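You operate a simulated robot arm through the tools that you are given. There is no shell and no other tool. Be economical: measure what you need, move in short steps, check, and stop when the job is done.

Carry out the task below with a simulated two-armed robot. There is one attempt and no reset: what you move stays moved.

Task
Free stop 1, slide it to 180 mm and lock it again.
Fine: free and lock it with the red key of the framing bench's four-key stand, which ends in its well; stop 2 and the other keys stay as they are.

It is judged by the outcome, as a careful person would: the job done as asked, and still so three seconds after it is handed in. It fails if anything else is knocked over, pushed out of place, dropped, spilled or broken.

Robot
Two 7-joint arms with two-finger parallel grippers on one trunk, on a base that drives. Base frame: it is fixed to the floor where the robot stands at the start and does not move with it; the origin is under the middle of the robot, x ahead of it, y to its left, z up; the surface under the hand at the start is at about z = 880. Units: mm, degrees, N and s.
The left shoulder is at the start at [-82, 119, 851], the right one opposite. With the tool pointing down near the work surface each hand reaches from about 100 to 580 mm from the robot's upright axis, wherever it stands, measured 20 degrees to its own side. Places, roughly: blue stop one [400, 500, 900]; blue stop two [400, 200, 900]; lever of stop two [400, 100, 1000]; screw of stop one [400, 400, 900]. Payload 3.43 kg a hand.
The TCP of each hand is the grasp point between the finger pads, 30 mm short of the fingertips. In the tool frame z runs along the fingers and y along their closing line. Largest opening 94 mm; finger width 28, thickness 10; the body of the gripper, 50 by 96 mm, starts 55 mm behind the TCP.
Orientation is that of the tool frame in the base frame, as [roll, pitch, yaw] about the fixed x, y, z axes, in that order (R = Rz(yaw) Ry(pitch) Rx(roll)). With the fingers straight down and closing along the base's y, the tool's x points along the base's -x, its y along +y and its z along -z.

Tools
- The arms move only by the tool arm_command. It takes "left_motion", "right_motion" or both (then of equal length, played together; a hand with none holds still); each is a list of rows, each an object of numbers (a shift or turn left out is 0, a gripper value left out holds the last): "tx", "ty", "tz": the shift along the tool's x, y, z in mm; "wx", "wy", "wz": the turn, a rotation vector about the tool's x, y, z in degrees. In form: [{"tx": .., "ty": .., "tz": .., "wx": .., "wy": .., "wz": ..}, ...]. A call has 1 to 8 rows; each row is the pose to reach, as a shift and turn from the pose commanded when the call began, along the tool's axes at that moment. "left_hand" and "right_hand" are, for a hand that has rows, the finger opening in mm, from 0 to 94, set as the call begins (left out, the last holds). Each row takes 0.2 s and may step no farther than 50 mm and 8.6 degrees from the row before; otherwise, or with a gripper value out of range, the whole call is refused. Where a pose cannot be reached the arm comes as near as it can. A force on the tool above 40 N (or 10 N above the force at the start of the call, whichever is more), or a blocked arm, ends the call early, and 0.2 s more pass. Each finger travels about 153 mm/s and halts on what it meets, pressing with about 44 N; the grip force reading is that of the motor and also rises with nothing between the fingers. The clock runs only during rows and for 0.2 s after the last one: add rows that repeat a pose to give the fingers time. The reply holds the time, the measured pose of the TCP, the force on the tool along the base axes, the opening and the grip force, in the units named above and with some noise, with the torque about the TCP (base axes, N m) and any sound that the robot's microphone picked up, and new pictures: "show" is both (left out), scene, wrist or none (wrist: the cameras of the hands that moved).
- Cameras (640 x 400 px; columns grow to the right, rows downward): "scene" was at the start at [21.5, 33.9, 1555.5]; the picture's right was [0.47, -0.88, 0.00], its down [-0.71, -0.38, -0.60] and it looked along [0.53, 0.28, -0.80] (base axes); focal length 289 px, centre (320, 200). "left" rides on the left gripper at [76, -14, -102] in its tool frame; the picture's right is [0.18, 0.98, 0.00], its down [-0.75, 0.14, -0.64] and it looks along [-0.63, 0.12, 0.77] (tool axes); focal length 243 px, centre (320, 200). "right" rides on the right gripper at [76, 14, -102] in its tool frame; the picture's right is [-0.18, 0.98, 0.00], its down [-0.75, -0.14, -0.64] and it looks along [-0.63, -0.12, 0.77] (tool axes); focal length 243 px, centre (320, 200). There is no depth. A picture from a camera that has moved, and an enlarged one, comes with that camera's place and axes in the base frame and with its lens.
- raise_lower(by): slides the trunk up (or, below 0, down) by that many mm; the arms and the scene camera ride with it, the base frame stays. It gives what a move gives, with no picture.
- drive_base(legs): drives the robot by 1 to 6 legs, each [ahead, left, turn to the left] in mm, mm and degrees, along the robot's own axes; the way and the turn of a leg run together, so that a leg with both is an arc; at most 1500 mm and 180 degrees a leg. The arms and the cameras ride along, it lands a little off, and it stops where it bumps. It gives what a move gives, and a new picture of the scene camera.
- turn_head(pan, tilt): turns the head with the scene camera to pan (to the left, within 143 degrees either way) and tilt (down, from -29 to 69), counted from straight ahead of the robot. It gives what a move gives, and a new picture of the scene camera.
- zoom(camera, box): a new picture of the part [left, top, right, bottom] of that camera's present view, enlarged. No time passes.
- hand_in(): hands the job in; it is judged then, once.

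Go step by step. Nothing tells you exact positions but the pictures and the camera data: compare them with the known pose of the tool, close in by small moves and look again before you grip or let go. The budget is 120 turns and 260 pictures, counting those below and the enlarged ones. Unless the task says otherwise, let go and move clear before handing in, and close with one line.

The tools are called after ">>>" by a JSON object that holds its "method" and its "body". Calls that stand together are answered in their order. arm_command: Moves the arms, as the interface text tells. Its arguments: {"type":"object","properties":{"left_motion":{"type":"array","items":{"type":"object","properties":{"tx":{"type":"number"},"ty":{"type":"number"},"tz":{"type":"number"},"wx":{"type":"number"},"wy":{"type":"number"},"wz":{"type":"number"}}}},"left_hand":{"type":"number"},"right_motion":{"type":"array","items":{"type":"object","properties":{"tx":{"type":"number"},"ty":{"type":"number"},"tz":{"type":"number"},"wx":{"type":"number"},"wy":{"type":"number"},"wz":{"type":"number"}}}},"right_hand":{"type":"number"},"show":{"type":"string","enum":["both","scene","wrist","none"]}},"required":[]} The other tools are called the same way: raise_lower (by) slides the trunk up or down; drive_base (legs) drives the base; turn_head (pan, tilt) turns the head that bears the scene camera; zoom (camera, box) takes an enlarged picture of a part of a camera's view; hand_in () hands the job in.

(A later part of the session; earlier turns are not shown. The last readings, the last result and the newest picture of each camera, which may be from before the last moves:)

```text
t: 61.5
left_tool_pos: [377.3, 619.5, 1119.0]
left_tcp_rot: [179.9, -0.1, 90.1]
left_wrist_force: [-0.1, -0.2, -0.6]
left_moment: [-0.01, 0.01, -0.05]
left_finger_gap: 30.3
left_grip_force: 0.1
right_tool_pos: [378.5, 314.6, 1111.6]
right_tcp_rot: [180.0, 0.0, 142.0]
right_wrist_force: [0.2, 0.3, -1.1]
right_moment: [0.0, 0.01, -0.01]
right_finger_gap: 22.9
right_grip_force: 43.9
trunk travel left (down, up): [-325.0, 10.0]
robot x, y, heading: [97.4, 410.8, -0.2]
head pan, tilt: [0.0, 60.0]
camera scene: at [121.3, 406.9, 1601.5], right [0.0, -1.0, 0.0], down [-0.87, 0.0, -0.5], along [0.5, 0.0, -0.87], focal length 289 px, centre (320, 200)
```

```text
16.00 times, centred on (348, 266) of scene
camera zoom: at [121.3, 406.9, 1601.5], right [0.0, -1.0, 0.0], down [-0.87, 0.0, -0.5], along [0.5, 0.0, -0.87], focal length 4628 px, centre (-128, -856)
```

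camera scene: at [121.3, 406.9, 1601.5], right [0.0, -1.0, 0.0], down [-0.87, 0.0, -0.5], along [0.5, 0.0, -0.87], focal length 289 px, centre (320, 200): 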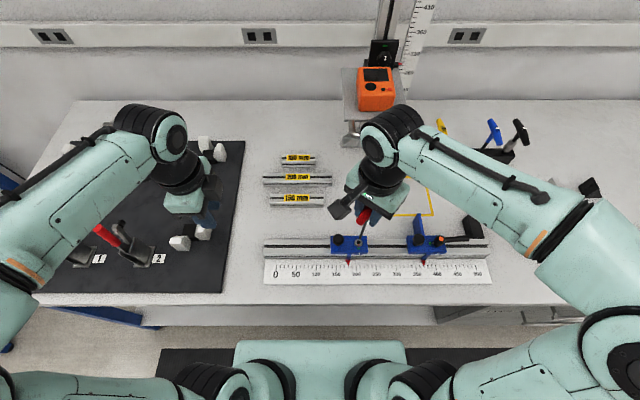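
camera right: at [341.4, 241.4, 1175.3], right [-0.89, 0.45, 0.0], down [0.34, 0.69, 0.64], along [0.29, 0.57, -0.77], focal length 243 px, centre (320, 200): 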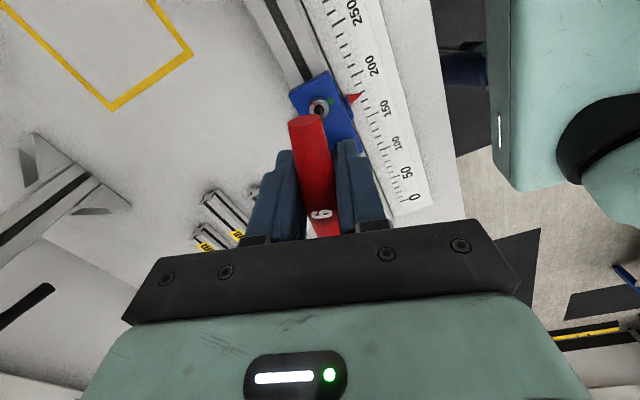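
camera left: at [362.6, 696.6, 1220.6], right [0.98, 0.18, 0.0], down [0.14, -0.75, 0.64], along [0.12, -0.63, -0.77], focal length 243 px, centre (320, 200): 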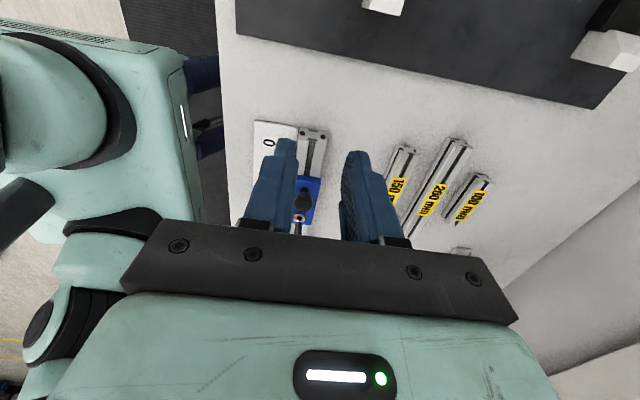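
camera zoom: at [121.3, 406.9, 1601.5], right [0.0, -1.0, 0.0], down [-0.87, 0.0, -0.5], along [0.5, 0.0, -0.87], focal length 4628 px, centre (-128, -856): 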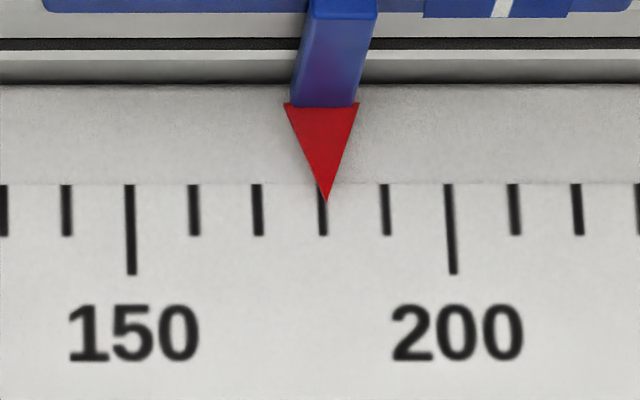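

Mark on green, pointer on 180. I'll raise the right hand, turn back to yaw 180, and pull the left hand up and away before driving back.

>>> {"method": "arm_command", "body": {"right_motion": [{"tz": -25}, {"tz": -50, "wz": -8}, {"tz": -75, "wz": -16}, {"tz": -75, "wz": -24}, {"tz": -75, "wz": -32}, {"tz": -75, "wz": -38}, {"tz": -75, "wz": -38}], "left_motion": [{"tz": -30}, {"tz": -60, "tx": 15}, {"tz": -90, "tx": 35, "ty": -15}, {"tz": -120, "tx": 55, "ty": -30}, {"tz": -145, "tx": 75, "ty": -50}, {"tz": -145, "tx": 100, "ty": -70}, {"tz": -145, "tx": 120, "ty": -80}], "show": "none"}}

>>> {"method": "drive_base", "body": {"legs": [[0, -405, 0]]}}

```text
t: 63.0
left_tool_pos: [296.2, 737.3, 1261.4]
left_tcp_rot: [180.0, 0.1, 89.9]
left_wrist_force: [-0.5, 0.6, 0.1]
left_moment: [0.0, 0.01, 0.01]
left_finger_gap: 30.0
left_grip_force: 0.0
right_tool_pos: [377.7, 313.3, 1187.0]
right_tcp_rot: [180.0, -0.1, -180.0]
right_wrist_force: [0.3, 0.0, -1.4]
right_moment: [0.0, 0.03, 0.0]
right_finger_gap: 22.6
right_grip_force: 43.9
trunk travel left (down, up): [-325.0, 10.0]
robot x, y, heading: [96.9, 411.0, -0.1]
head pan, tilt: [0.0, 60.0]
```

```text
t: 67.2
left_tool_pos: [296.5, 325.9, 1260.2]
left_tcp_rot: [179.8, 0.1, 90.3]
left_wrist_force: [-0.7, 0.2, 0.2]
left_moment: [0.0, 0.01, 0.02]
left_finger_gap: 29.8
left_grip_force: 0.0
right_tool_pos: [379.6, -97.3, 1187.2]
right_tcp_rot: [-179.9, 0.0, -179.7]
right_wrist_force: [-0.1, 0.4, -0.5]
right_moment: [-0.03, -0.01, 0.01]
right_finger_gap: 22.7
right_grip_force: 43.9
trunk travel left (down, up): [-325.0, 10.0]
robot x, y, heading: [104.0, -4.6, 0.3]
head pan, tilt: [0.0, 60.0]
camera scene: at [121.8, -6.0, 1601.5], right [0.0, -1.0, 0.0], down [-0.87, 0.0, -0.5], along [0.5, 0.0, -0.87], focal length 289 px, centre (320, 200)
```

scene: 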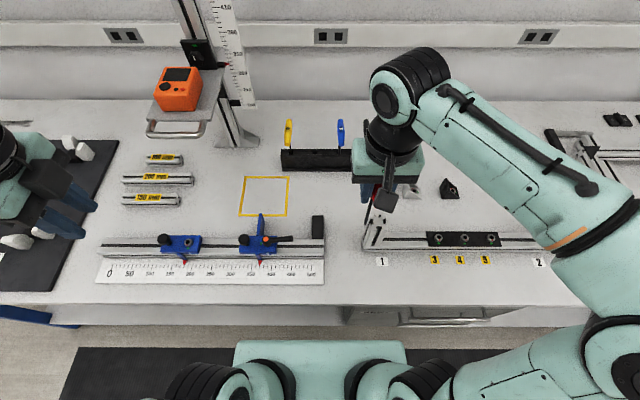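

Now ahead 60 mm and bring the key back in front of the stand.

>>> {"method": "drive_base", "body": {"legs": [[58, 0, -0.3]]}}

>>> {"method": "turn_head", "body": {"pan": 0, "tilt": 45}}

>>> {"method": "arm_command", "body": {"right_motion": [{"ty": 36}, {"ty": 72}, {"ty": 107, "tz": 10}, {"ty": 107, "tx": -40, "tz": 20}, {"ty": 107, "tx": -80, "tz": 30}, {"ty": 107, "tx": -120, "tz": 40}, {"ty": 107, "tx": -140, "tz": 50}, {"ty": 107, "tx": -140, "tz": 50}], "show": "scene"}}

>>> {"method": "zoom", "body": {"camera": "scene", "box": [260, 180, 380, 280]}}

```text
t: 68.2
left_tool_pos: [354.3, 324.8, 1259.8]
left_tcp_rot: [179.9, 0.1, 90.1]
left_wrist_force: [-0.2, -0.2, 0.4]
left_moment: [0.02, 0.02, -0.01]
left_finger_gap: 30.0
left_grip_force: 0.1
right_tool_pos: [435.6, -99.3, 1186.7]
right_tcp_rot: [180.0, 0.1, -180.0]
right_wrist_force: [-0.8, -0.5, -1.1]
right_moment: [-0.02, 0.01, 0.02]
right_finger_gap: 22.6
right_grip_force: 44.0
trunk travel left (down, up): [-325.0, 10.0]
robot x, y, heading: [155.5, -6.7, 0.2]
head pan, tilt: [0.0, 60.0]
camera scene: at [178.6, -5.9, 1601.1], right [0.0, -1.0, 0.0], down [-0.87, 0.0, -0.5], along [0.5, 0.0, -0.87], focal length 289 px, centre (320, 200)
```

scene: 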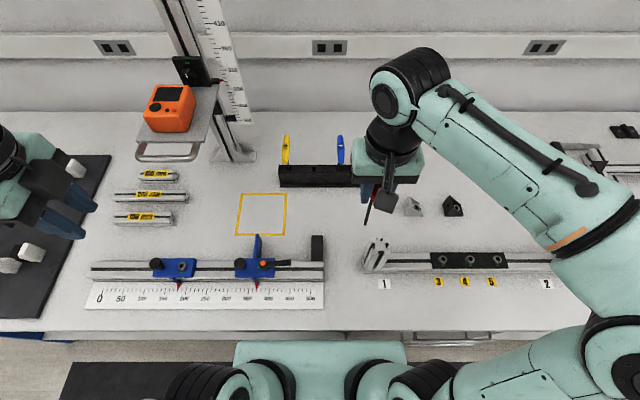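

```text
t: 69.0
left_tool_pos: [356.0, 324.0, 1260.8]
left_tcp_rot: [-180.0, 0.0, 90.2]
left_wrist_force: [-0.1, 0.3, 0.0]
left_moment: [-0.01, -0.01, 0.0]
left_finger_gap: 29.9
left_grip_force: 0.1
right_tool_pos: [438.1, -99.4, 1188.1]
right_tcp_rot: [-180.0, 0.1, -180.0]
right_wrist_force: [-0.3, -0.4, -2.2]
right_moment: [-0.01, 0.0, -0.01]
right_finger_gap: 22.6
right_grip_force: 44.3
trunk travel left (down, up): [-325.0, 10.0]
robot x, y, heading: [155.2, -3.0, -0.1]
head pan, tilt: [0.0, 45.0]
camera scene: at [194.8, -6.0, 1621.0], right [0.0, -1.0, 0.0], down [-0.71, 0.0, -0.71], along [0.71, 0.0, -0.71], focal length 289 px, centre (320, 200)
```

scene: 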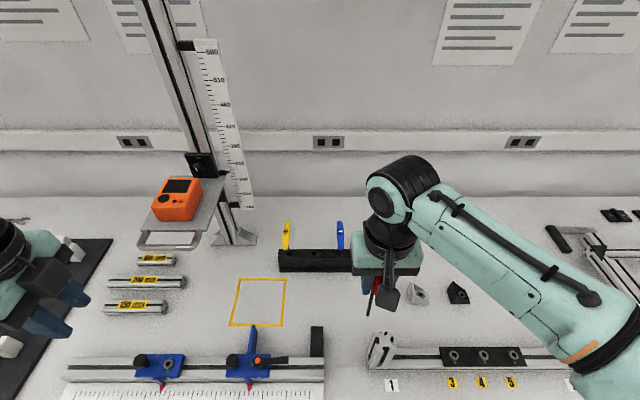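

```text
t: 70.8
left_tool_pos: [354.5, 325.1, 1261.8]
left_tcp_rot: [179.8, 0.0, 90.0]
left_wrist_force: [0.0, 0.5, 0.1]
left_moment: [0.01, 0.02, 0.01]
left_finger_gap: 30.1
left_grip_force: 0.0
right_tool_pos: [575.1, 5.7, 1136.0]
right_tcp_rot: [-180.0, 0.0, -180.0]
right_wrist_force: [0.3, 0.2, -1.4]
right_moment: [0.01, 0.02, 0.04]
right_finger_gap: 22.5
right_grip_force: 43.9
trunk travel left (down, up): [-325.0, 10.0]
robot x, y, heading: [154.8, -6.8, 0.0]
head pan, tilt: [0.0, 45.0]
camera scene: at [194.2, -6.0, 1621.0], right [0.0, -1.0, 0.0], down [-0.71, 0.0, -0.71], along [0.71, 0.0, -0.71], focal length 289 px, centre (320, 200)
```

scene: 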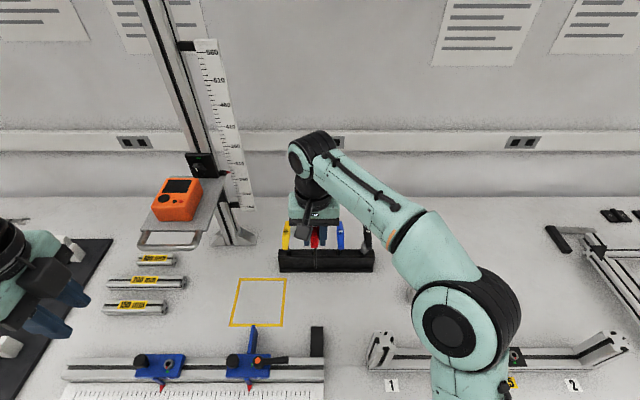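

```text
4.00 times, centred on (320, 230) of scene
camera zoom: at [194.2, -6.0, 1621.0], right [0.0, -1.0, 0.0], down [-0.71, 0.0, -0.71], along [0.71, 0.0, -0.71], focal length 1157 px, centre (320, 80)
```

zoom: 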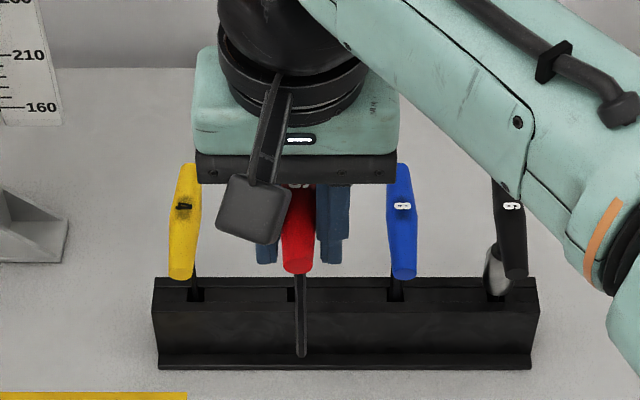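

Key tip at about (576, 5). The well centre is at about (658, 11). I'll advance at y≈11 with tip ~35 mm above the stand.

>>> {"method": "arm_command", "body": {"right_motion": [{"ty": 5.5, "tx": -20, "tz": 10}, {"ty": 5.5, "tx": -45, "tz": 20}, {"ty": 5.5, "tx": -70, "tz": 21}, {"ty": 5.5, "tx": -82, "tz": 21}, {"ty": 5.5, "tx": -82, "tz": 21}], "show": "wrist"}}

>>> {"method": "zoom", "body": {"camera": "scene", "box": [280, 200, 360, 275]}}

>>> {"method": "zoom", "body": {"camera": "right", "box": [260, 40, 380, 160]}}

```text
t: 72.0
left_tool_pos: [355.3, 325.0, 1262.6]
left_tcp_rot: [179.9, 0.0, 90.1]
left_wrist_force: [-0.1, 0.2, 0.0]
left_moment: [-0.03, 0.05, 0.0]
left_finger_gap: 29.9
left_grip_force: 0.1
right_tool_pos: [655.9, 14.1, 1116.3]
right_tcp_rot: [179.9, 0.0, -179.8]
right_wrist_force: [-0.1, 0.1, -0.6]
right_moment: [-0.03, 0.01, -0.04]
right_finger_gap: 22.9
right_grip_force: 43.8
trunk travel left (down, up): [-325.0, 10.0]
robot x, y, heading: [159.3, -5.3, 0.0]
head pan, tilt: [0.0, 45.0]
camera right: at [578.8, 26.9, 1218.1], right [0.18, 0.98, 0.0], down [0.75, -0.14, 0.64], along [0.63, -0.12, -0.77], focal length 243 px, centre (320, 200)
```

right: 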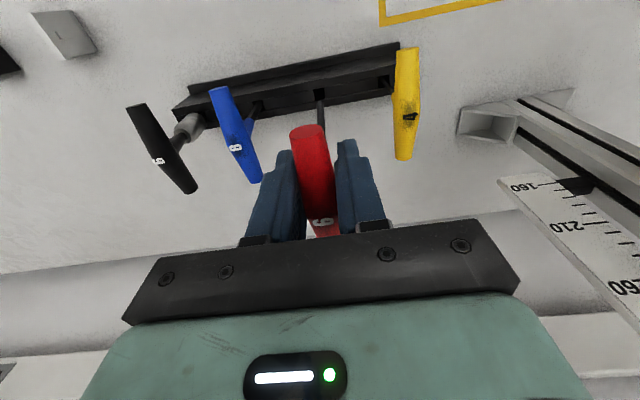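

```text
5.33 times, centred on (320, 238) of scene
camera zoom: at [194.3, -6.2, 1621.0], right [0.0, -1.0, 0.0], down [-0.71, 0.0, -0.71], along [0.71, 0.0, -0.71], focal length 1542 px, centre (320, 0)
```

zoom: 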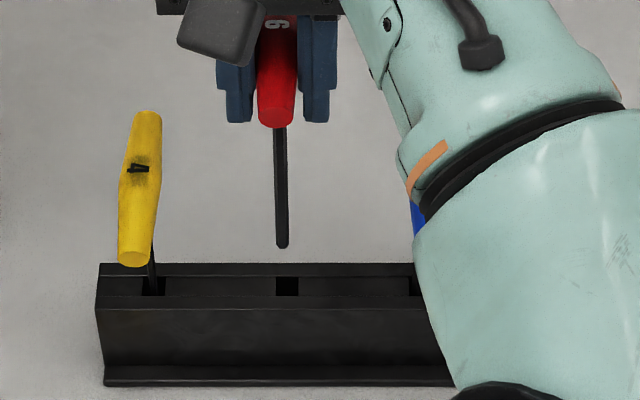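

```text
3.33 times, centred on (320, 100) of right
camera zoom: at [578.8, 26.9, 1218.1], right [0.18, 0.98, 0.0], down [0.75, -0.14, 0.64], along [0.63, -0.12, -0.77], focal length 809 px, centre (320, 533)
```

zoom: 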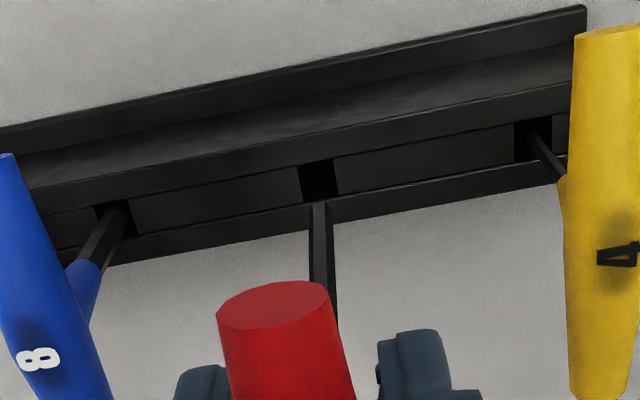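

Tip at ≈(656, 12.7), well centre ≈(658, 11). I'll shift dx +2, dy −1.7 and lower until the tip enters the well, then check.

>>> {"method": "arm_command", "body": {"right_motion": [{"tx": -2, "ty": -1.7}, {"tx": -2, "ty": -1.7, "tz": 15}, {"tx": -2, "ty": -1.7, "tz": 30}, {"tx": -2, "ty": -1.7, "tz": 30}], "show": "none"}}

>>> {"method": "zoom", "body": {"camera": "scene", "box": [290, 215, 350, 275]}}

>>> {"method": "zoom", "body": {"camera": "right", "box": [280, 60, 360, 140]}}

```text
t: 73.0
left_tool_pos: [354.0, 326.0, 1260.6]
left_tcp_rot: [179.9, 0.1, 90.1]
left_wrist_force: [0.7, 0.2, 0.7]
left_moment: [-0.02, 0.02, -0.03]
left_finger_gap: 30.1
left_grip_force: 0.0
right_tool_pos: [659.8, 12.6, 1086.3]
right_tcp_rot: [-180.0, 0.0, 179.9]
right_wrist_force: [-0.5, 0.3, -1.5]
right_moment: [0.02, 0.06, 0.0]
right_finger_gap: 22.5
right_grip_force: 44.3
right hand out of reach, approached as far as the arm can: row 1
trunk travel left (down, up): [-325.0, 10.0]
robot x, y, heading: [157.2, -6.6, 0.0]
head pan, tilt: [0.0, 45.0]
```

```text
6.67 times, centred on (320, 245) of scene
camera zoom: at [194.6, -5.9, 1621.0], right [0.0, -1.0, 0.0], down [-0.71, 0.0, -0.71], along [0.71, 0.0, -0.71], focal length 1928 px, centre (320, -100)
```

zoom: 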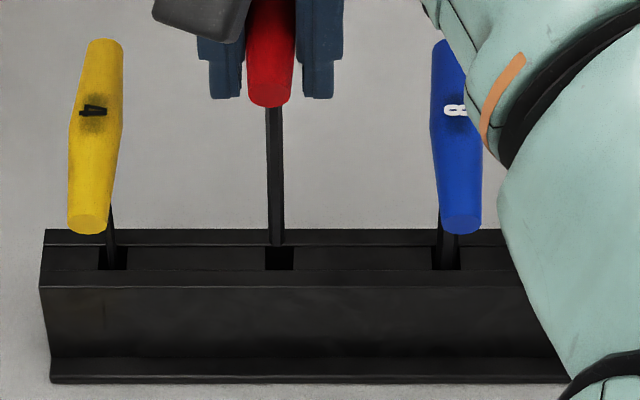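

```text
5.00 times, centred on (320, 100) of right
camera zoom: at [582.6, 26.1, 1187.7], right [0.18, 0.98, 0.0], down [0.75, -0.14, 0.64], along [0.63, -0.12, -0.77], focal length 1213 px, centre (320, 700)
```

zoom: 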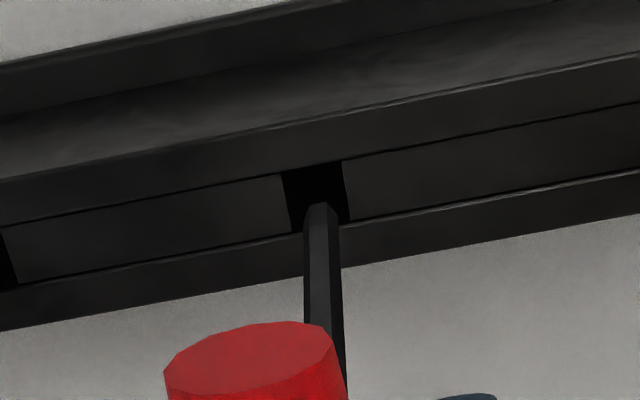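

The tip is lined up over the well. Lowering in.

>>> {"method": "arm_command", "body": {"right_motion": [{"tz": 8}, {"tz": 16}, {"tz": 26}, {"tz": 36}, {"tz": 46}, {"tz": 52}], "show": "none"}}

>>> {"method": "zoom", "body": {"camera": "scene", "box": [290, 205, 370, 280]}}

```text
t: 74.3
left_tool_pos: [355.2, 324.9, 1261.5]
left_tcp_rot: [179.9, -0.1, 90.0]
left_wrist_force: [0.3, -0.6, 0.4]
left_moment: [-0.01, 0.0, 0.0]
left_finger_gap: 30.1
left_grip_force: 0.1
right_tool_pos: [660.9, 12.3, 1034.5]
right_tcp_rot: [-180.0, 0.0, 180.0]
right_wrist_force: [-1.6, -0.2, -1.7]
right_moment: [0.01, 0.14, 0.03]
right_finger_gap: 22.8
right_grip_force: 43.4
trunk travel left (down, up): [-325.0, 10.0]
robot x, y, heading: [160.2, -4.9, 0.1]
head pan, tilt: [0.0, 45.0]
```

```text
5.33 times, centred on (330, 242) of scene
camera zoom: at [194.3, -6.0, 1621.0], right [0.0, -1.0, 0.0], down [-0.71, 0.0, -0.71], along [0.71, 0.0, -0.71], focal length 1542 px, centre (267, -27)
```

zoom: 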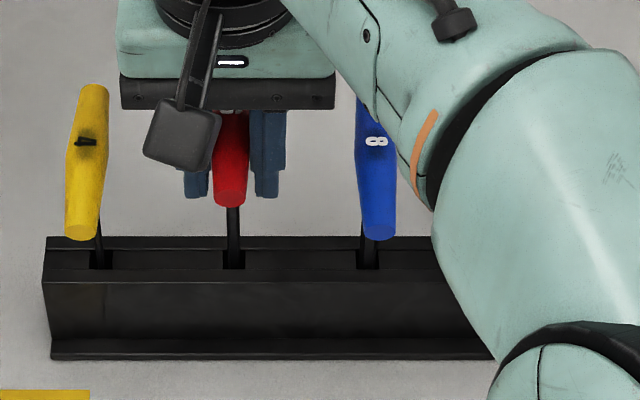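

The red handle is still higher than its neighbours; I'll keep lowering gently until it bottoms.

>>> {"method": "arm_command", "body": {"right_motion": [{"tz": 4}, {"tz": 8}, {"tz": 11}, {"tz": 14}], "show": "none"}}

>>> {"method": "zoom", "body": {"camera": "scene", "box": [290, 205, 370, 280]}}

>>> {"method": "zoom", "body": {"camera": "right", "box": [220, 40, 420, 240]}}

```text
t: 75.3
left_tool_pos: [353.6, 325.0, 1261.9]
left_tcp_rot: [180.0, 0.0, 90.1]
left_wrist_force: [0.4, 0.4, 0.7]
left_moment: [0.02, -0.01, 0.02]
left_finger_gap: 30.1
left_grip_force: 0.0
right_tool_pos: [658.7, 12.6, 1022.6]
right_tcp_rot: [-180.0, 0.1, -180.0]
right_wrist_force: [-6.7, -0.6, 4.5]
right_moment: [-0.06, 0.58, 0.02]
right_finger_gap: 22.7
right_grip_force: 43.5
trunk travel left (down, up): [-325.0, 10.0]
robot x, y, heading: [155.7, -5.1, -0.3]
head pan, tilt: [0.0, 45.0]
```

```text
5.33 times, centred on (330, 242) of scene
camera zoom: at [192.8, -6.2, 1621.1], right [0.0, -1.0, 0.0], down [-0.71, 0.0, -0.71], along [0.71, 0.0, -0.71], focal length 1542 px, centre (267, -27)
```

zoom: 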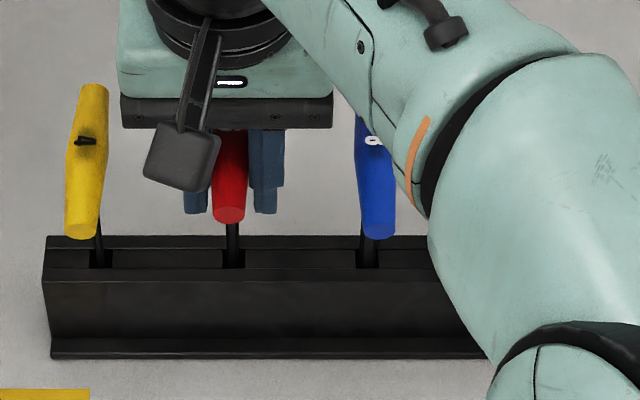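

```text
2.00 times, centred on (320, 140) of right
camera zoom: at [582.3, 25.8, 1123.4], right [0.18, 0.98, 0.0], down [0.75, -0.14, 0.64], along [0.63, -0.12, -0.77], focal length 485 px, centre (320, 320)
```

zoom: 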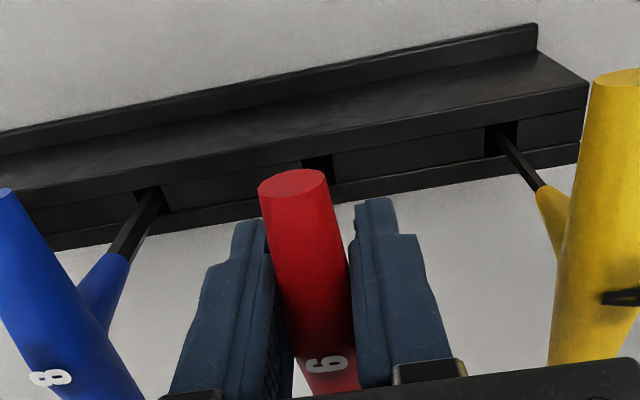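

A side load (−6.7 N in x) shows I'm ~2–3 mm too far +x, and the key sits ~9 mm higher in the grip than at pick-up. I'll shift −2.5 mm in x and lower the remaining few mm.

>>> {"method": "arm_command", "body": {"right_motion": [{"tx": 2.5}, {"tx": 2.5, "tz": 2}, {"tx": 2.5, "tz": 4}, {"tx": 2.5, "tz": 6}, {"tx": 2.5, "tz": 8}], "show": "none"}}

>>> {"method": "zoom", "body": {"camera": "scene", "box": [290, 205, 370, 280]}}

```text
t: 76.5
left_tool_pos: [352.7, 324.8, 1262.5]
left_tcp_rot: [179.8, 0.0, 90.1]
left_wrist_force: [0.2, 0.9, 0.6]
left_moment: [-0.01, 0.01, 0.0]
left_finger_gap: 30.1
left_grip_force: 0.0
right_tool_pos: [657.9, 12.3, 1017.7]
right_tcp_rot: [179.6, 0.7, 179.8]
right_wrist_force: [-0.4, -1.1, 37.2]
right_moment: [0.01, -0.08, 0.02]
right_finger_gap: 23.0
right_grip_force: 44.1
trunk travel left (down, up): [-325.0, 10.0]
robot x, y, heading: [159.2, -5.2, 0.2]
head pan, tilt: [0.0, 45.0]
```

```text
5.33 times, centred on (330, 242) of scene
camera zoom: at [191.1, -6.1, 1621.2], right [0.0, -1.0, 0.0], down [-0.71, 0.0, -0.71], along [0.71, 0.0, -0.71], focal length 1542 px, centre (267, -27)
```

zoom: 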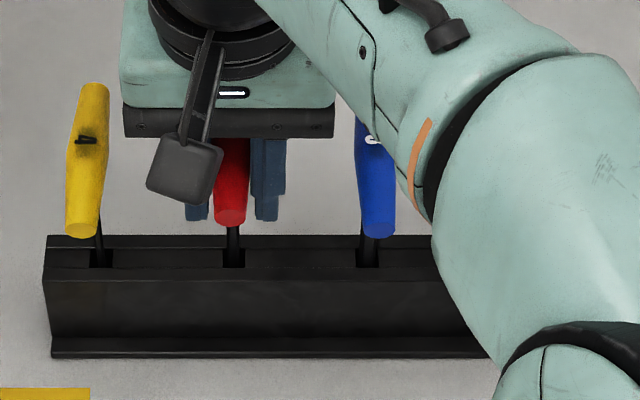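

It bottomed out at TCP z≈1017.7, matching a fully seated key given the ~9 mm grip slip. I'll ease off 2 mm and open the fingers.

>>> {"method": "arm_command", "body": {"right_motion": [{"tz": -2.5}, {"tz": -2.5}], "show": "none"}}

>>> {"method": "arm_command", "body": {"right_motion": [{"tz": 0}, {"tz": 0}, {"tz": 0}], "right_hand": 50, "show": "wrist"}}

>>> {"method": "zoom", "body": {"camera": "scene", "box": [290, 205, 370, 280]}}

```text
t: 77.2
left_tool_pos: [353.3, 325.2, 1261.9]
left_tcp_rot: [179.8, 0.0, 90.1]
left_wrist_force: [0.1, 0.2, -0.1]
left_moment: [0.04, 0.0, 0.0]
left_finger_gap: 30.1
left_grip_force: 0.1
right_tool_pos: [659.0, 11.4, 1017.3]
right_tcp_rot: [179.9, 0.5, -180.0]
right_wrist_force: [3.2, 1.1, 27.3]
right_moment: [0.19, -0.36, 0.03]
right_finger_gap: 22.6
right_grip_force: 44.0
trunk travel left (down, up): [-325.0, 10.0]
robot x, y, heading: [158.3, -7.1, 0.0]
head pan, tilt: [0.0, 45.0]
```

```text
t: 78.0
left_tool_pos: [355.7, 325.8, 1260.7]
left_tcp_rot: [179.9, 0.0, 90.1]
left_wrist_force: [-0.3, -0.9, 0.7]
left_moment: [0.01, 0.04, 0.01]
left_finger_gap: 29.5
left_grip_force: 0.1
right_tool_pos: [660.0, 11.1, 1014.2]
right_tcp_rot: [-179.9, -0.1, -180.0]
right_wrist_force: [0.7, 0.2, -0.4]
right_moment: [0.01, -0.02, 0.0]
right_finger_gap: 50.1
right_grip_force: 0.2
trunk travel left (down, up): [-325.0, 10.0]
robot x, y, heading: [156.4, -3.1, 0.0]
head pan, tilt: [0.0, 45.0]
camera right: at [581.5, 25.2, 1116.0], right [0.18, 0.98, 0.0], down [0.75, -0.14, 0.64], along [0.63, -0.12, -0.77], focal length 243 px, centre (320, 200)
```

right: 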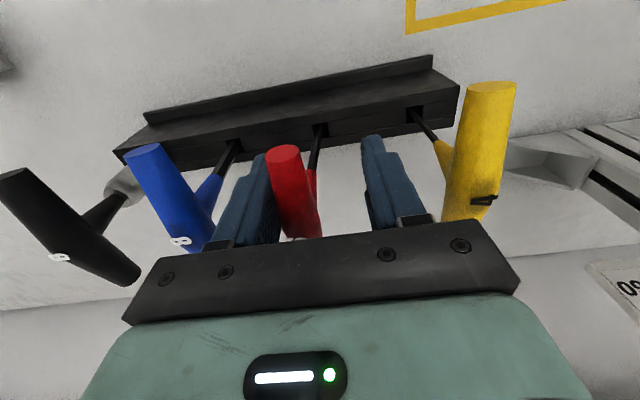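

```text
5.33 times, centred on (330, 242) of scene
camera zoom: at [194.5, -6.0, 1621.0], right [0.0, -1.0, 0.0], down [-0.71, 0.0, -0.71], along [0.71, 0.0, -0.71], focal length 1542 px, centre (267, -27)
```

zoom: 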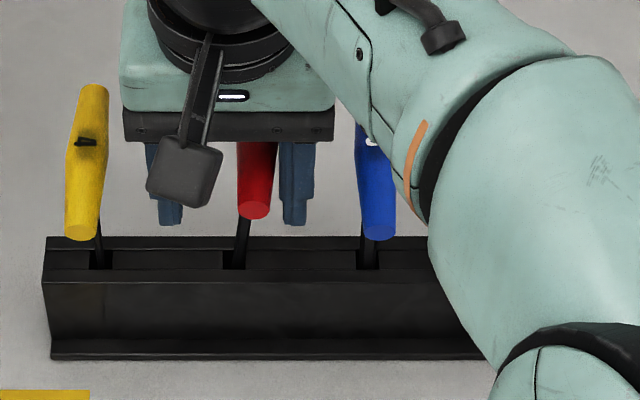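

After release the red key leans and sits ~10 mm high, so its tip isn't fully seated. I'll raise the open fingers to the bar's height, regrip, and seat it properly.

>>> {"method": "arm_command", "body": {"right_motion": [{"tz": -8}, {"tz": -18}, {"tz": -18}], "show": "wrist"}}

>>> {"method": "zoom", "body": {"camera": "right", "box": [220, 60, 420, 260]}}

>>> {"method": "zoom", "body": {"camera": "scene", "box": [290, 205, 370, 280]}}

```text
t: 78.8
left_tool_pos: [355.4, 325.7, 1260.6]
left_tcp_rot: [179.9, 0.0, 90.0]
left_wrist_force: [0.9, -0.9, 0.0]
left_moment: [0.03, 0.02, -0.04]
left_finger_gap: 29.7
left_grip_force: 0.0
right_tool_pos: [659.9, 10.3, 1032.6]
right_tcp_rot: [180.0, 0.1, 180.0]
right_wrist_force: [0.1, 0.3, -0.2]
right_moment: [0.03, 0.01, 0.02]
right_finger_gap: 50.3
right_grip_force: 0.0
trunk travel left (down, up): [-325.0, 10.0]
robot x, y, heading: [154.2, -7.3, 0.2]
head pan, tilt: [0.0, 45.0]
camera right: at [581.5, 24.0, 1134.6], right [0.18, 0.98, 0.0], down [0.75, -0.14, 0.64], along [0.63, -0.12, -0.77], focal length 243 px, centre (320, 200)
```

right: 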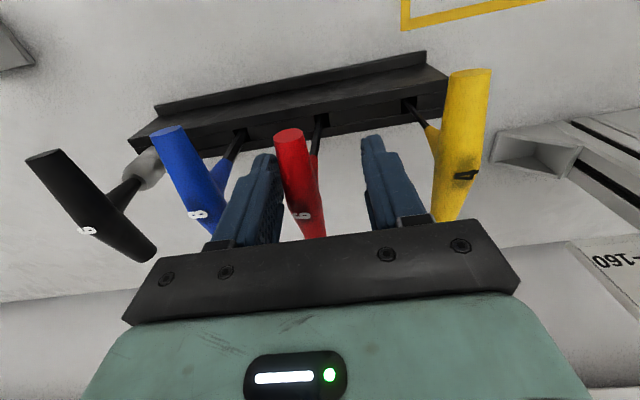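

```text
2.00 times, centred on (320, 160) of right
camera zoom: at [581.5, 24.0, 1134.6], right [0.18, 0.98, 0.0], down [0.75, -0.14, 0.64], along [0.63, -0.12, -0.77], focal length 485 px, centre (320, 280)
```

zoom: 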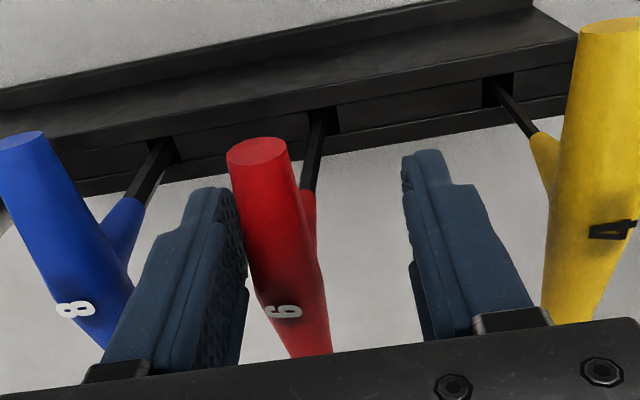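

```text
5.33 times, centred on (330, 242) of scene
camera zoom: at [194.5, -6.0, 1621.0], right [0.0, -1.0, 0.0], down [-0.71, 0.0, -0.71], along [0.71, 0.0, -0.71], focal length 1542 px, centre (267, -27)
```

zoom: 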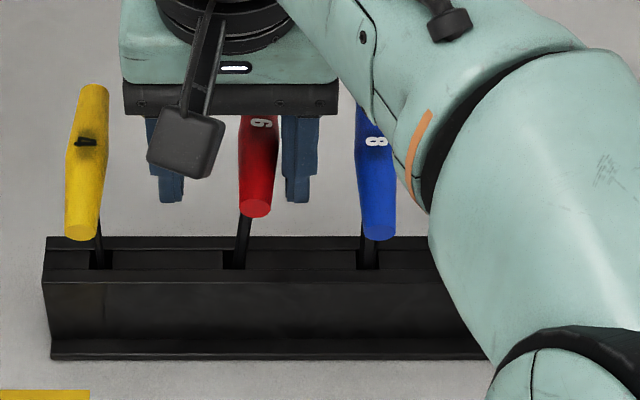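

>>> {"method": "arm_command", "body": {"right_motion": [{"tz": -4, "ty": 0.5}, {"tz": -4, "ty": 0.5}], "show": "none"}}

>>> {"method": "arm_command", "body": {"right_motion": [{"tz": 0}, {"tz": 0}, {"tz": 0}], "right_hand": 0, "show": "wrist"}}

>>> {"method": "zoom", "body": {"camera": "scene", "box": [290, 205, 370, 280]}}

```text
t: 79.3
left_tool_pos: [355.2, 325.4, 1261.2]
left_tcp_rot: [179.9, 0.0, 90.1]
left_wrist_force: [-0.3, -0.7, 0.5]
left_moment: [0.01, 0.02, -0.04]
left_finger_gap: 30.0
left_grip_force: 0.2
right_tool_pos: [658.0, 11.5, 1036.2]
right_tcp_rot: [-179.9, 0.1, 179.9]
right_wrist_force: [-0.3, 0.0, 0.4]
right_moment: [0.01, -0.01, 0.03]
right_finger_gap: 50.2
right_grip_force: 0.1
trunk travel left (down, up): [-325.0, 10.0]
robot x, y, heading: [152.9, -5.2, -0.1]
head pan, tilt: [0.0, 45.0]
```

```text
t: 80.2
left_tool_pos: [356.0, 325.0, 1260.2]
left_tcp_rot: [179.9, 0.0, 90.1]
left_wrist_force: [1.6, -0.2, 1.1]
left_moment: [-0.01, 0.02, -0.04]
left_finger_gap: 29.9
left_grip_force: 0.0
right_tool_pos: [658.7, 10.8, 1037.5]
right_tcp_rot: [-180.0, 0.1, -180.0]
right_wrist_force: [0.9, 0.0, 3.9]
right_moment: [0.01, -0.08, 0.0]
right_finger_gap: 22.4
right_grip_force: 44.0
trunk travel left (down, up): [-325.0, 10.0]
robot x, y, heading: [157.1, -7.3, 0.1]
head pan, tilt: [0.0, 45.0]
camera right: at [580.6, 24.1, 1138.7], right [0.18, 0.98, 0.0], down [0.75, -0.14, 0.64], along [0.63, -0.12, -0.77], focal length 243 px, centre (320, 200)
```

right: 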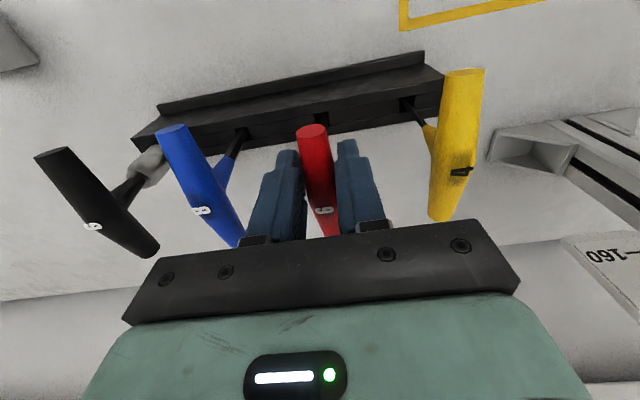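

```text
5.33 times, centred on (330, 242) of scene
camera zoom: at [194.2, -6.0, 1621.0], right [0.0, -1.0, 0.0], down [-0.71, 0.0, -0.71], along [0.71, 0.0, -0.71], focal length 1542 px, centre (267, -27)
```

zoom: 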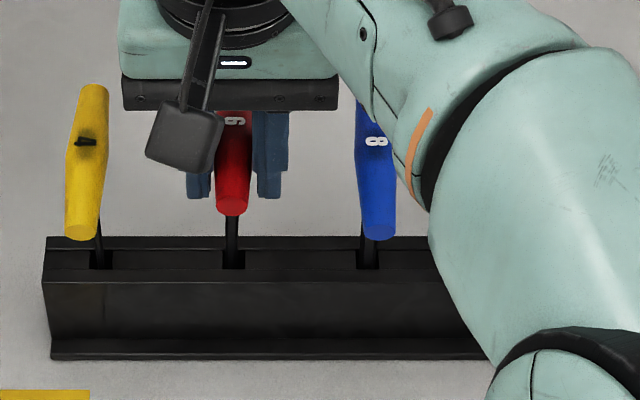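

The key is upright again but ~13 mm above its original height: the tip is resting on a ledge beside its pocket. I'll lift 8 mm, shift −2 mm in x (original pick-up place 656.5, 10.8), and try lowering.

>>> {"method": "arm_command", "body": {"right_motion": [{"tz": -8}, {"tz": -8, "tx": 2}, {"tz": -8, "tx": 2}], "show": "none"}}

>>> {"method": "arm_command", "body": {"right_motion": [{"tz": 4}, {"tz": 8}, {"tz": 11}, {"tz": 14}, {"tz": 17}], "show": "none"}}

>>> {"method": "zoom", "body": {"camera": "scene", "box": [290, 205, 370, 280]}}

```text
t: 81.0
left_tool_pos: [356.1, 325.1, 1261.8]
left_tcp_rot: [180.0, 0.0, 90.1]
left_wrist_force: [0.4, 0.4, -0.1]
left_moment: [0.0, 0.0, -0.02]
left_finger_gap: 29.8
left_grip_force: 0.0
right_tool_pos: [657.1, 10.1, 1043.9]
right_tcp_rot: [-179.9, 0.0, 179.9]
right_wrist_force: [8.5, -0.6, -3.2]
right_moment: [-0.12, -1.32, -0.04]
right_finger_gap: 22.5
right_grip_force: 43.9
trunk travel left (down, up): [-325.0, 10.0]
robot x, y, heading: [154.2, -4.0, 0.0]
head pan, tilt: [0.0, 45.0]
```

```text
t: 82.2
left_tool_pos: [352.8, 325.4, 1261.6]
left_tcp_rot: [179.8, 0.0, 90.2]
left_wrist_force: [-0.1, 0.6, -0.1]
left_moment: [0.03, 0.02, -0.02]
left_finger_gap: 29.8
left_grip_force: 0.1
right_tool_pos: [655.2, 14.7, 1032.8]
right_tcp_rot: [179.7, 0.4, 180.0]
right_wrist_force: [-1.3, -0.1, 36.8]
right_moment: [-0.01, 0.08, 0.03]
right_finger_gap: 22.7
right_grip_force: 43.8
trunk travel left (down, up): [-325.0, 10.0]
robot x, y, heading: [159.9, -7.1, 0.1]
head pan, tilt: [0.0, 45.0]
```

```text
5.33 times, centred on (330, 242) of scene
camera zoom: at [190.9, -6.0, 1621.3], right [0.0, -1.0, 0.0], down [-0.71, 0.0, -0.71], along [0.71, 0.0, -0.71], focal length 1542 px, centre (267, -27)
```

zoom: 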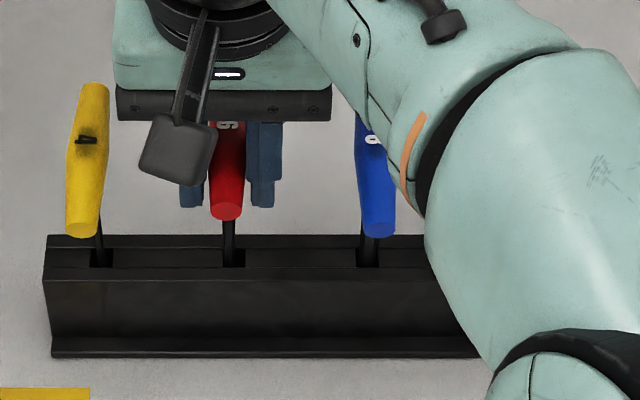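

The key seems slightly pitched in the grip and misses its pocket. I'll lift it clear of the well to re-measure its tilt and the well.

>>> {"method": "arm_command", "body": {"right_motion": [{"tz": -10}, {"tz": -20}, {"tz": -35}, {"tz": -50}, {"tz": -62}, {"tz": -62}], "show": "wrist"}}

>>> {"method": "zoom", "body": {"camera": "scene", "box": [290, 200, 350, 270]}}

>>> {"method": "zoom", "body": {"camera": "right", "box": [260, 60, 380, 180]}}

```text
t: 83.5
left_tool_pos: [356.2, 325.6, 1261.3]
left_tcp_rot: [179.9, -0.1, 90.1]
left_wrist_force: [-0.2, 0.3, 0.1]
left_moment: [-0.01, 0.01, 0.01]
left_finger_gap: 30.0
left_grip_force: 0.0
right_tool_pos: [657.9, 13.8, 1088.3]
right_tcp_rot: [-180.0, 0.0, -180.0]
right_wrist_force: [-0.3, 0.3, -3.1]
right_moment: [0.03, 0.07, 0.01]
right_finger_gap: 22.8
right_grip_force: 43.7
trunk travel left (down, up): [-325.0, 10.0]
robot x, y, heading: [158.9, -6.5, 0.1]
head pan, tilt: [0.0, 45.0]
camera right: at [579.5, 26.2, 1190.5], right [0.18, 0.98, 0.0], down [0.75, -0.14, 0.64], along [0.63, -0.12, -0.77], focal length 243 px, centre (320, 200)
```

right: 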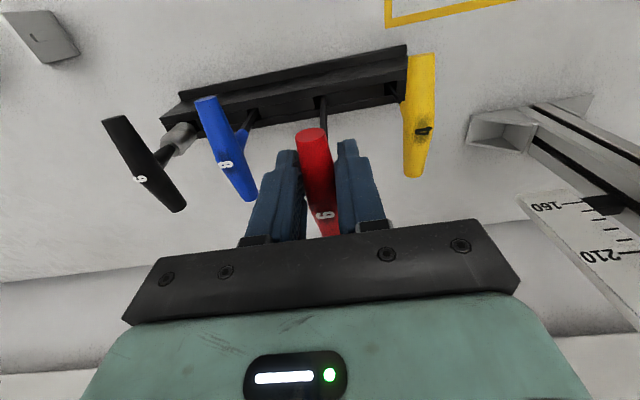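

```text
5.71 times, centred on (320, 235) of scene
camera zoom: at [194.6, -6.0, 1621.0], right [0.0, -1.0, 0.0], down [-0.71, 0.0, -0.71], along [0.71, 0.0, -0.71], focal length 1653 px, centre (320, 0)
```

zoom: 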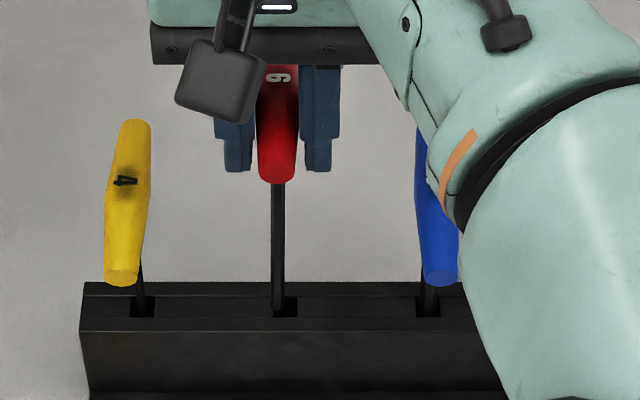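

```text
3.33 times, centred on (320, 120) of right
camera zoom: at [579.5, 26.2, 1190.5], right [0.18, 0.98, 0.0], down [0.75, -0.14, 0.64], along [0.63, -0.12, -0.77], focal length 809 px, centre (320, 467)
```

zoom: 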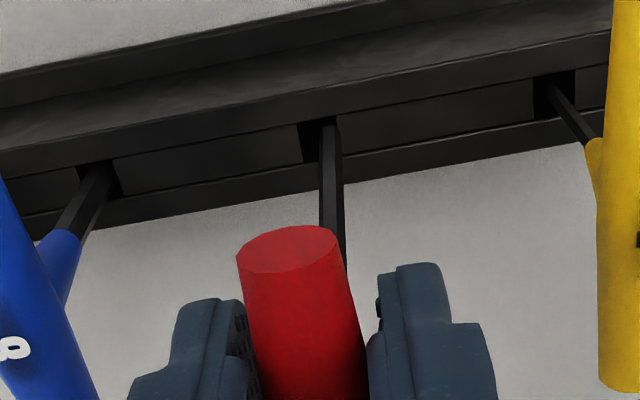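

The key is pitched ~2.3° (tip toward −x) and ~2.4 mm off in +y. I'll lift 8 mm, tilt the hand to make the key vertical, and correct the position.

>>> {"method": "arm_command", "body": {"right_motion": [{"tz": -9}, {"tz": -9, "wy": -1.2, "ty": -1.2}, {"tz": -9, "wy": -2.3, "tx": -1.2, "ty": -2.4}, {"tz": -9, "wy": -2.3, "tx": -1.2, "ty": -2.4}], "show": "none"}}

>>> {"method": "zoom", "body": {"camera": "scene", "box": [290, 200, 350, 270]}}

>>> {"method": "zoom", "body": {"camera": "right", "box": [280, 60, 360, 140]}}

```text
t: 84.5
left_tool_pos: [354.1, 324.1, 1261.8]
left_tcp_rot: [179.9, 0.1, 90.1]
left_wrist_force: [-0.3, -0.3, 0.2]
left_moment: [0.02, 0.03, 0.04]
left_finger_gap: 30.1
left_grip_force: 0.2
right_tool_pos: [658.1, 10.7, 1098.0]
right_tcp_rot: [-180.0, 2.2, -179.9]
right_wrist_force: [-0.3, 0.0, -0.9]
right_moment: [-0.05, 0.04, 0.0]
right_finger_gap: 22.8
right_grip_force: 43.9
trunk travel left (down, up): [-325.0, 10.0]
robot x, y, heading: [156.2, -5.2, 0.0]
head pan, tilt: [0.0, 45.0]
```

```text
5.71 times, centred on (320, 235) of scene
camera zoom: at [194.6, -5.9, 1621.0], right [0.0, -1.0, 0.0], down [-0.71, 0.0, -0.71], along [0.71, 0.0, -0.71], focal length 1653 px, centre (320, 0)
```

zoom: 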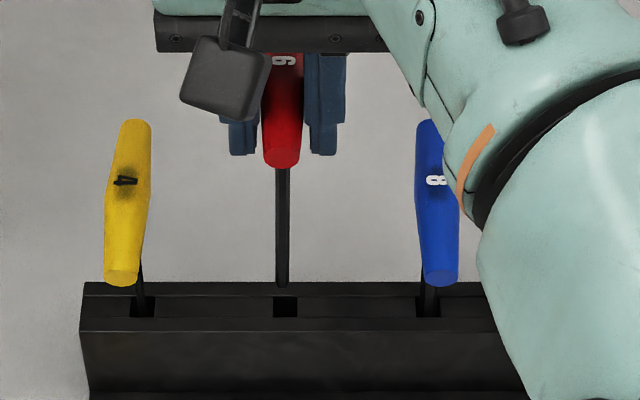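

```text
5.00 times, centred on (320, 100) of right
camera zoom: at [576.1, 24.0, 1196.8], right [0.18, 0.98, 0.01], down [0.73, -0.14, 0.67], along [0.66, -0.12, -0.74], focal length 1213 px, centre (320, 700)
```

zoom: 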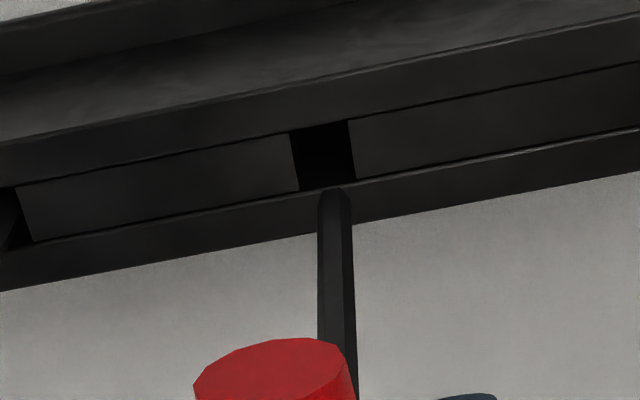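

The tip is now vertical below the grip and centred on the well. I'll lower straight down (compensating for the tilt).

>>> {"method": "arm_command", "body": {"right_motion": [{"tz": 15, "tx": 0.6}, {"tz": 30, "tx": 1.2}, {"tz": 42, "tx": 1.7}, {"tz": 50, "tx": 2.0}, {"tz": 56, "tx": 2.2}, {"tz": 62, "tx": 2.4}, {"tz": 66, "tx": 2.6}, {"tz": 70, "tx": 2.7}], "show": "none"}}

>>> {"method": "zoom", "body": {"camera": "scene", "box": [290, 205, 370, 280]}}

```text
t: 86.3
left_tool_pos: [351.8, 324.4, 1262.4]
left_tcp_rot: [179.7, 0.0, 90.0]
left_wrist_force: [0.0, -0.5, -1.1]
left_moment: [0.04, 0.01, 0.03]
left_finger_gap: 29.8
left_grip_force: 0.0
right_tool_pos: [655.3, 10.3, 1032.6]
right_tcp_rot: [179.8, 2.9, -180.0]
right_wrist_force: [-11.3, -1.6, 25.2]
right_moment: [-0.02, 0.88, -0.05]
right_finger_gap: 23.0
right_grip_force: 43.9
trunk travel left (down, up): [-325.0, 10.0]
robot x, y, heading: [160.3, -5.5, -0.1]
head pan, tilt: [0.0, 45.0]
```

```text
5.33 times, centred on (330, 242) of scene
camera zoom: at [190.6, -6.3, 1621.4], right [0.0, -1.0, 0.0], down [-0.71, 0.0, -0.71], along [0.71, 0.0, -0.71], focal length 1542 px, centre (267, -27)
```

zoom: 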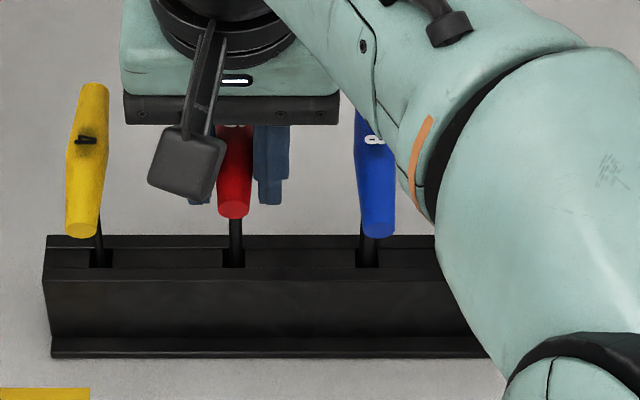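

The handle measures ~8 mm too far +x and ~10 mm high: the key is still leaning (top toward +x) in the grip and binding. I'll lift out and tilt 2.5° more while keeping the tip over the well.

>>> {"method": "arm_command", "body": {"right_motion": [{"tz": -15, "tx": -0.6}, {"tz": -35, "tx": -1.4}, {"tz": -55, "tx": -2.2}, {"tz": -66, "tx": -2.6}, {"tz": -66, "tx": 0.5, "wy": -1.3}, {"tz": -66, "tx": 3.0, "wy": -2.5}, {"tz": -66, "tx": 3.0, "wy": -2.5}], "show": "wrist"}}

>>> {"method": "zoom", "body": {"camera": "scene", "box": [290, 200, 350, 270]}}

>>> {"method": "zoom", "body": {"camera": "right", "box": [260, 60, 380, 180]}}

```text
t: 88.0
left_tool_pos: [355.8, 324.9, 1260.6]
left_tcp_rot: [179.9, 0.0, 90.1]
left_wrist_force: [0.5, -0.1, 0.2]
left_moment: [0.02, -0.02, -0.01]
left_finger_gap: 30.1
left_grip_force: 0.1
right_tool_pos: [652.8, 9.5, 1095.3]
right_tcp_rot: [180.0, 4.8, 179.9]
right_wrist_force: [-0.3, 0.0, -1.1]
right_moment: [-0.01, 0.04, 0.0]
right_finger_gap: 22.6
right_grip_force: 44.1
trunk travel left (down, up): [-325.0, 10.0]
robot x, y, heading: [159.0, -1.8, 0.1]
head pan, tilt: [0.0, 45.0]
camera right: at [566.7, 23.1, 1190.4], right [0.18, 0.98, 0.02], down [0.7, -0.14, 0.7], along [0.69, -0.12, -0.71], focal length 243 px, centre (320, 200)
```

right: 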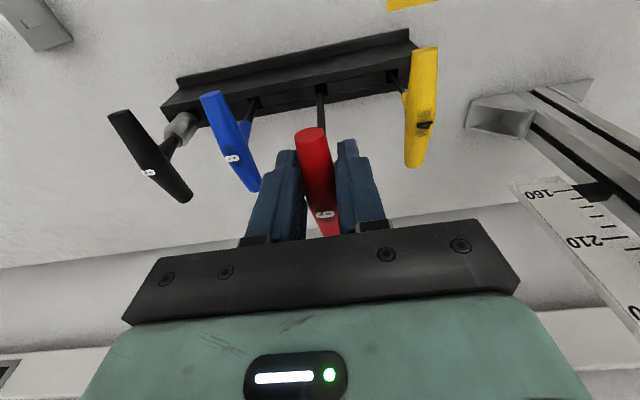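

```text
5.71 times, centred on (320, 235) of scene
camera zoom: at [194.6, -6.0, 1621.0], right [0.0, -1.0, 0.0], down [-0.71, 0.0, -0.71], along [0.71, 0.0, -0.71], focal length 1653 px, centre (320, 0)
```

zoom: 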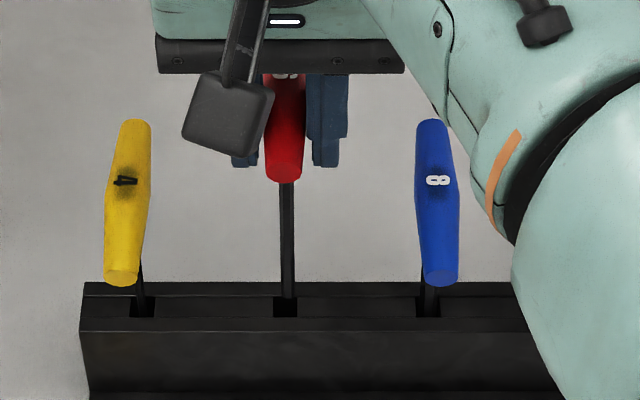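

```text
3.33 times, centred on (320, 120) of right
camera zoom: at [566.7, 23.1, 1190.4], right [0.18, 0.98, 0.02], down [0.7, -0.14, 0.7], along [0.69, -0.12, -0.71], focal length 809 px, centre (320, 467)
```

zoom: 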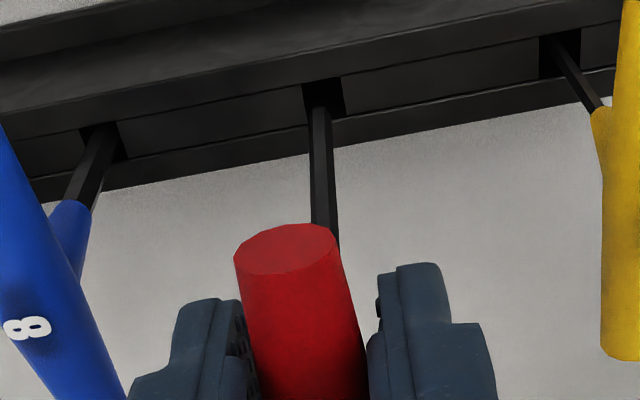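

The key is now vertical (handle centre x≈652.6, tip x≈653.4), needing +5 mm x and +2 mm y. I'll shift and lower straight down.

>>> {"method": "arm_command", "body": {"right_motion": [{"tx": -5, "ty": 2, "tz": 0.4}, {"tx": -5, "ty": 2, "tz": 0.4}], "show": "none"}}

>>> {"method": "zoom", "body": {"camera": "scene", "box": [290, 200, 350, 270]}}

>>> {"method": "zoom", "body": {"camera": "right", "box": [280, 60, 360, 140]}}

```text
t: 88.5
left_tool_pos: [355.1, 324.9, 1262.3]
left_tcp_rot: [179.9, 0.1, 90.2]
left_wrist_force: [0.7, -0.3, -0.5]
left_moment: [0.02, 0.0, -0.03]
left_finger_gap: 30.0
left_grip_force: 0.1
right_tool_pos: [657.9, 13.1, 1094.9]
right_tcp_rot: [180.0, 4.8, 180.0]
right_wrist_force: [0.0, -0.2, -1.0]
right_moment: [0.01, 0.02, 0.01]
right_finger_gap: 22.6
right_grip_force: 44.2
trunk travel left (down, up): [-325.0, 10.0]
robot x, y, heading: [157.3, -3.2, 0.1]
head pan, tilt: [0.0, 45.0]
```

```text
5.71 times, centred on (320, 235) of scene
camera zoom: at [194.4, -6.1, 1621.0], right [0.0, -1.0, 0.0], down [-0.71, 0.0, -0.71], along [0.71, 0.0, -0.71], focal length 1653 px, centre (320, 0)
```

zoom: 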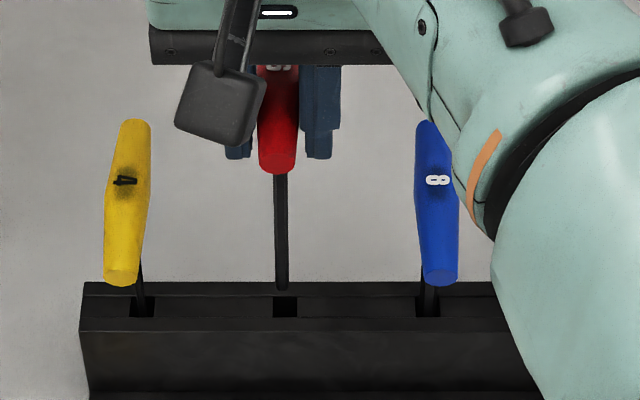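

```text
5.00 times, centred on (320, 100) of right
camera zoom: at [571.6, 25.8, 1190.2], right [0.18, 0.98, 0.02], down [0.7, -0.14, 0.7], along [0.69, -0.12, -0.71], focal length 1213 px, centre (320, 700)
```

zoom: 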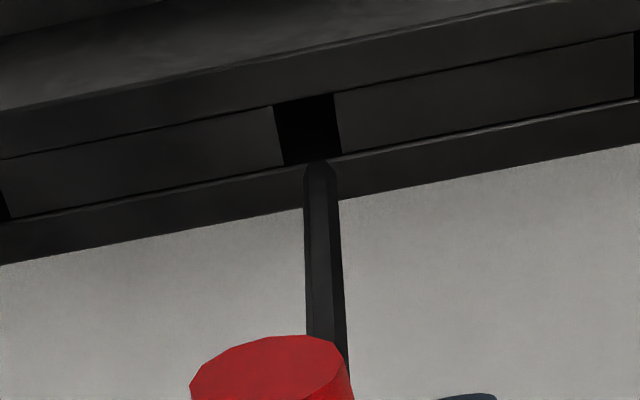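

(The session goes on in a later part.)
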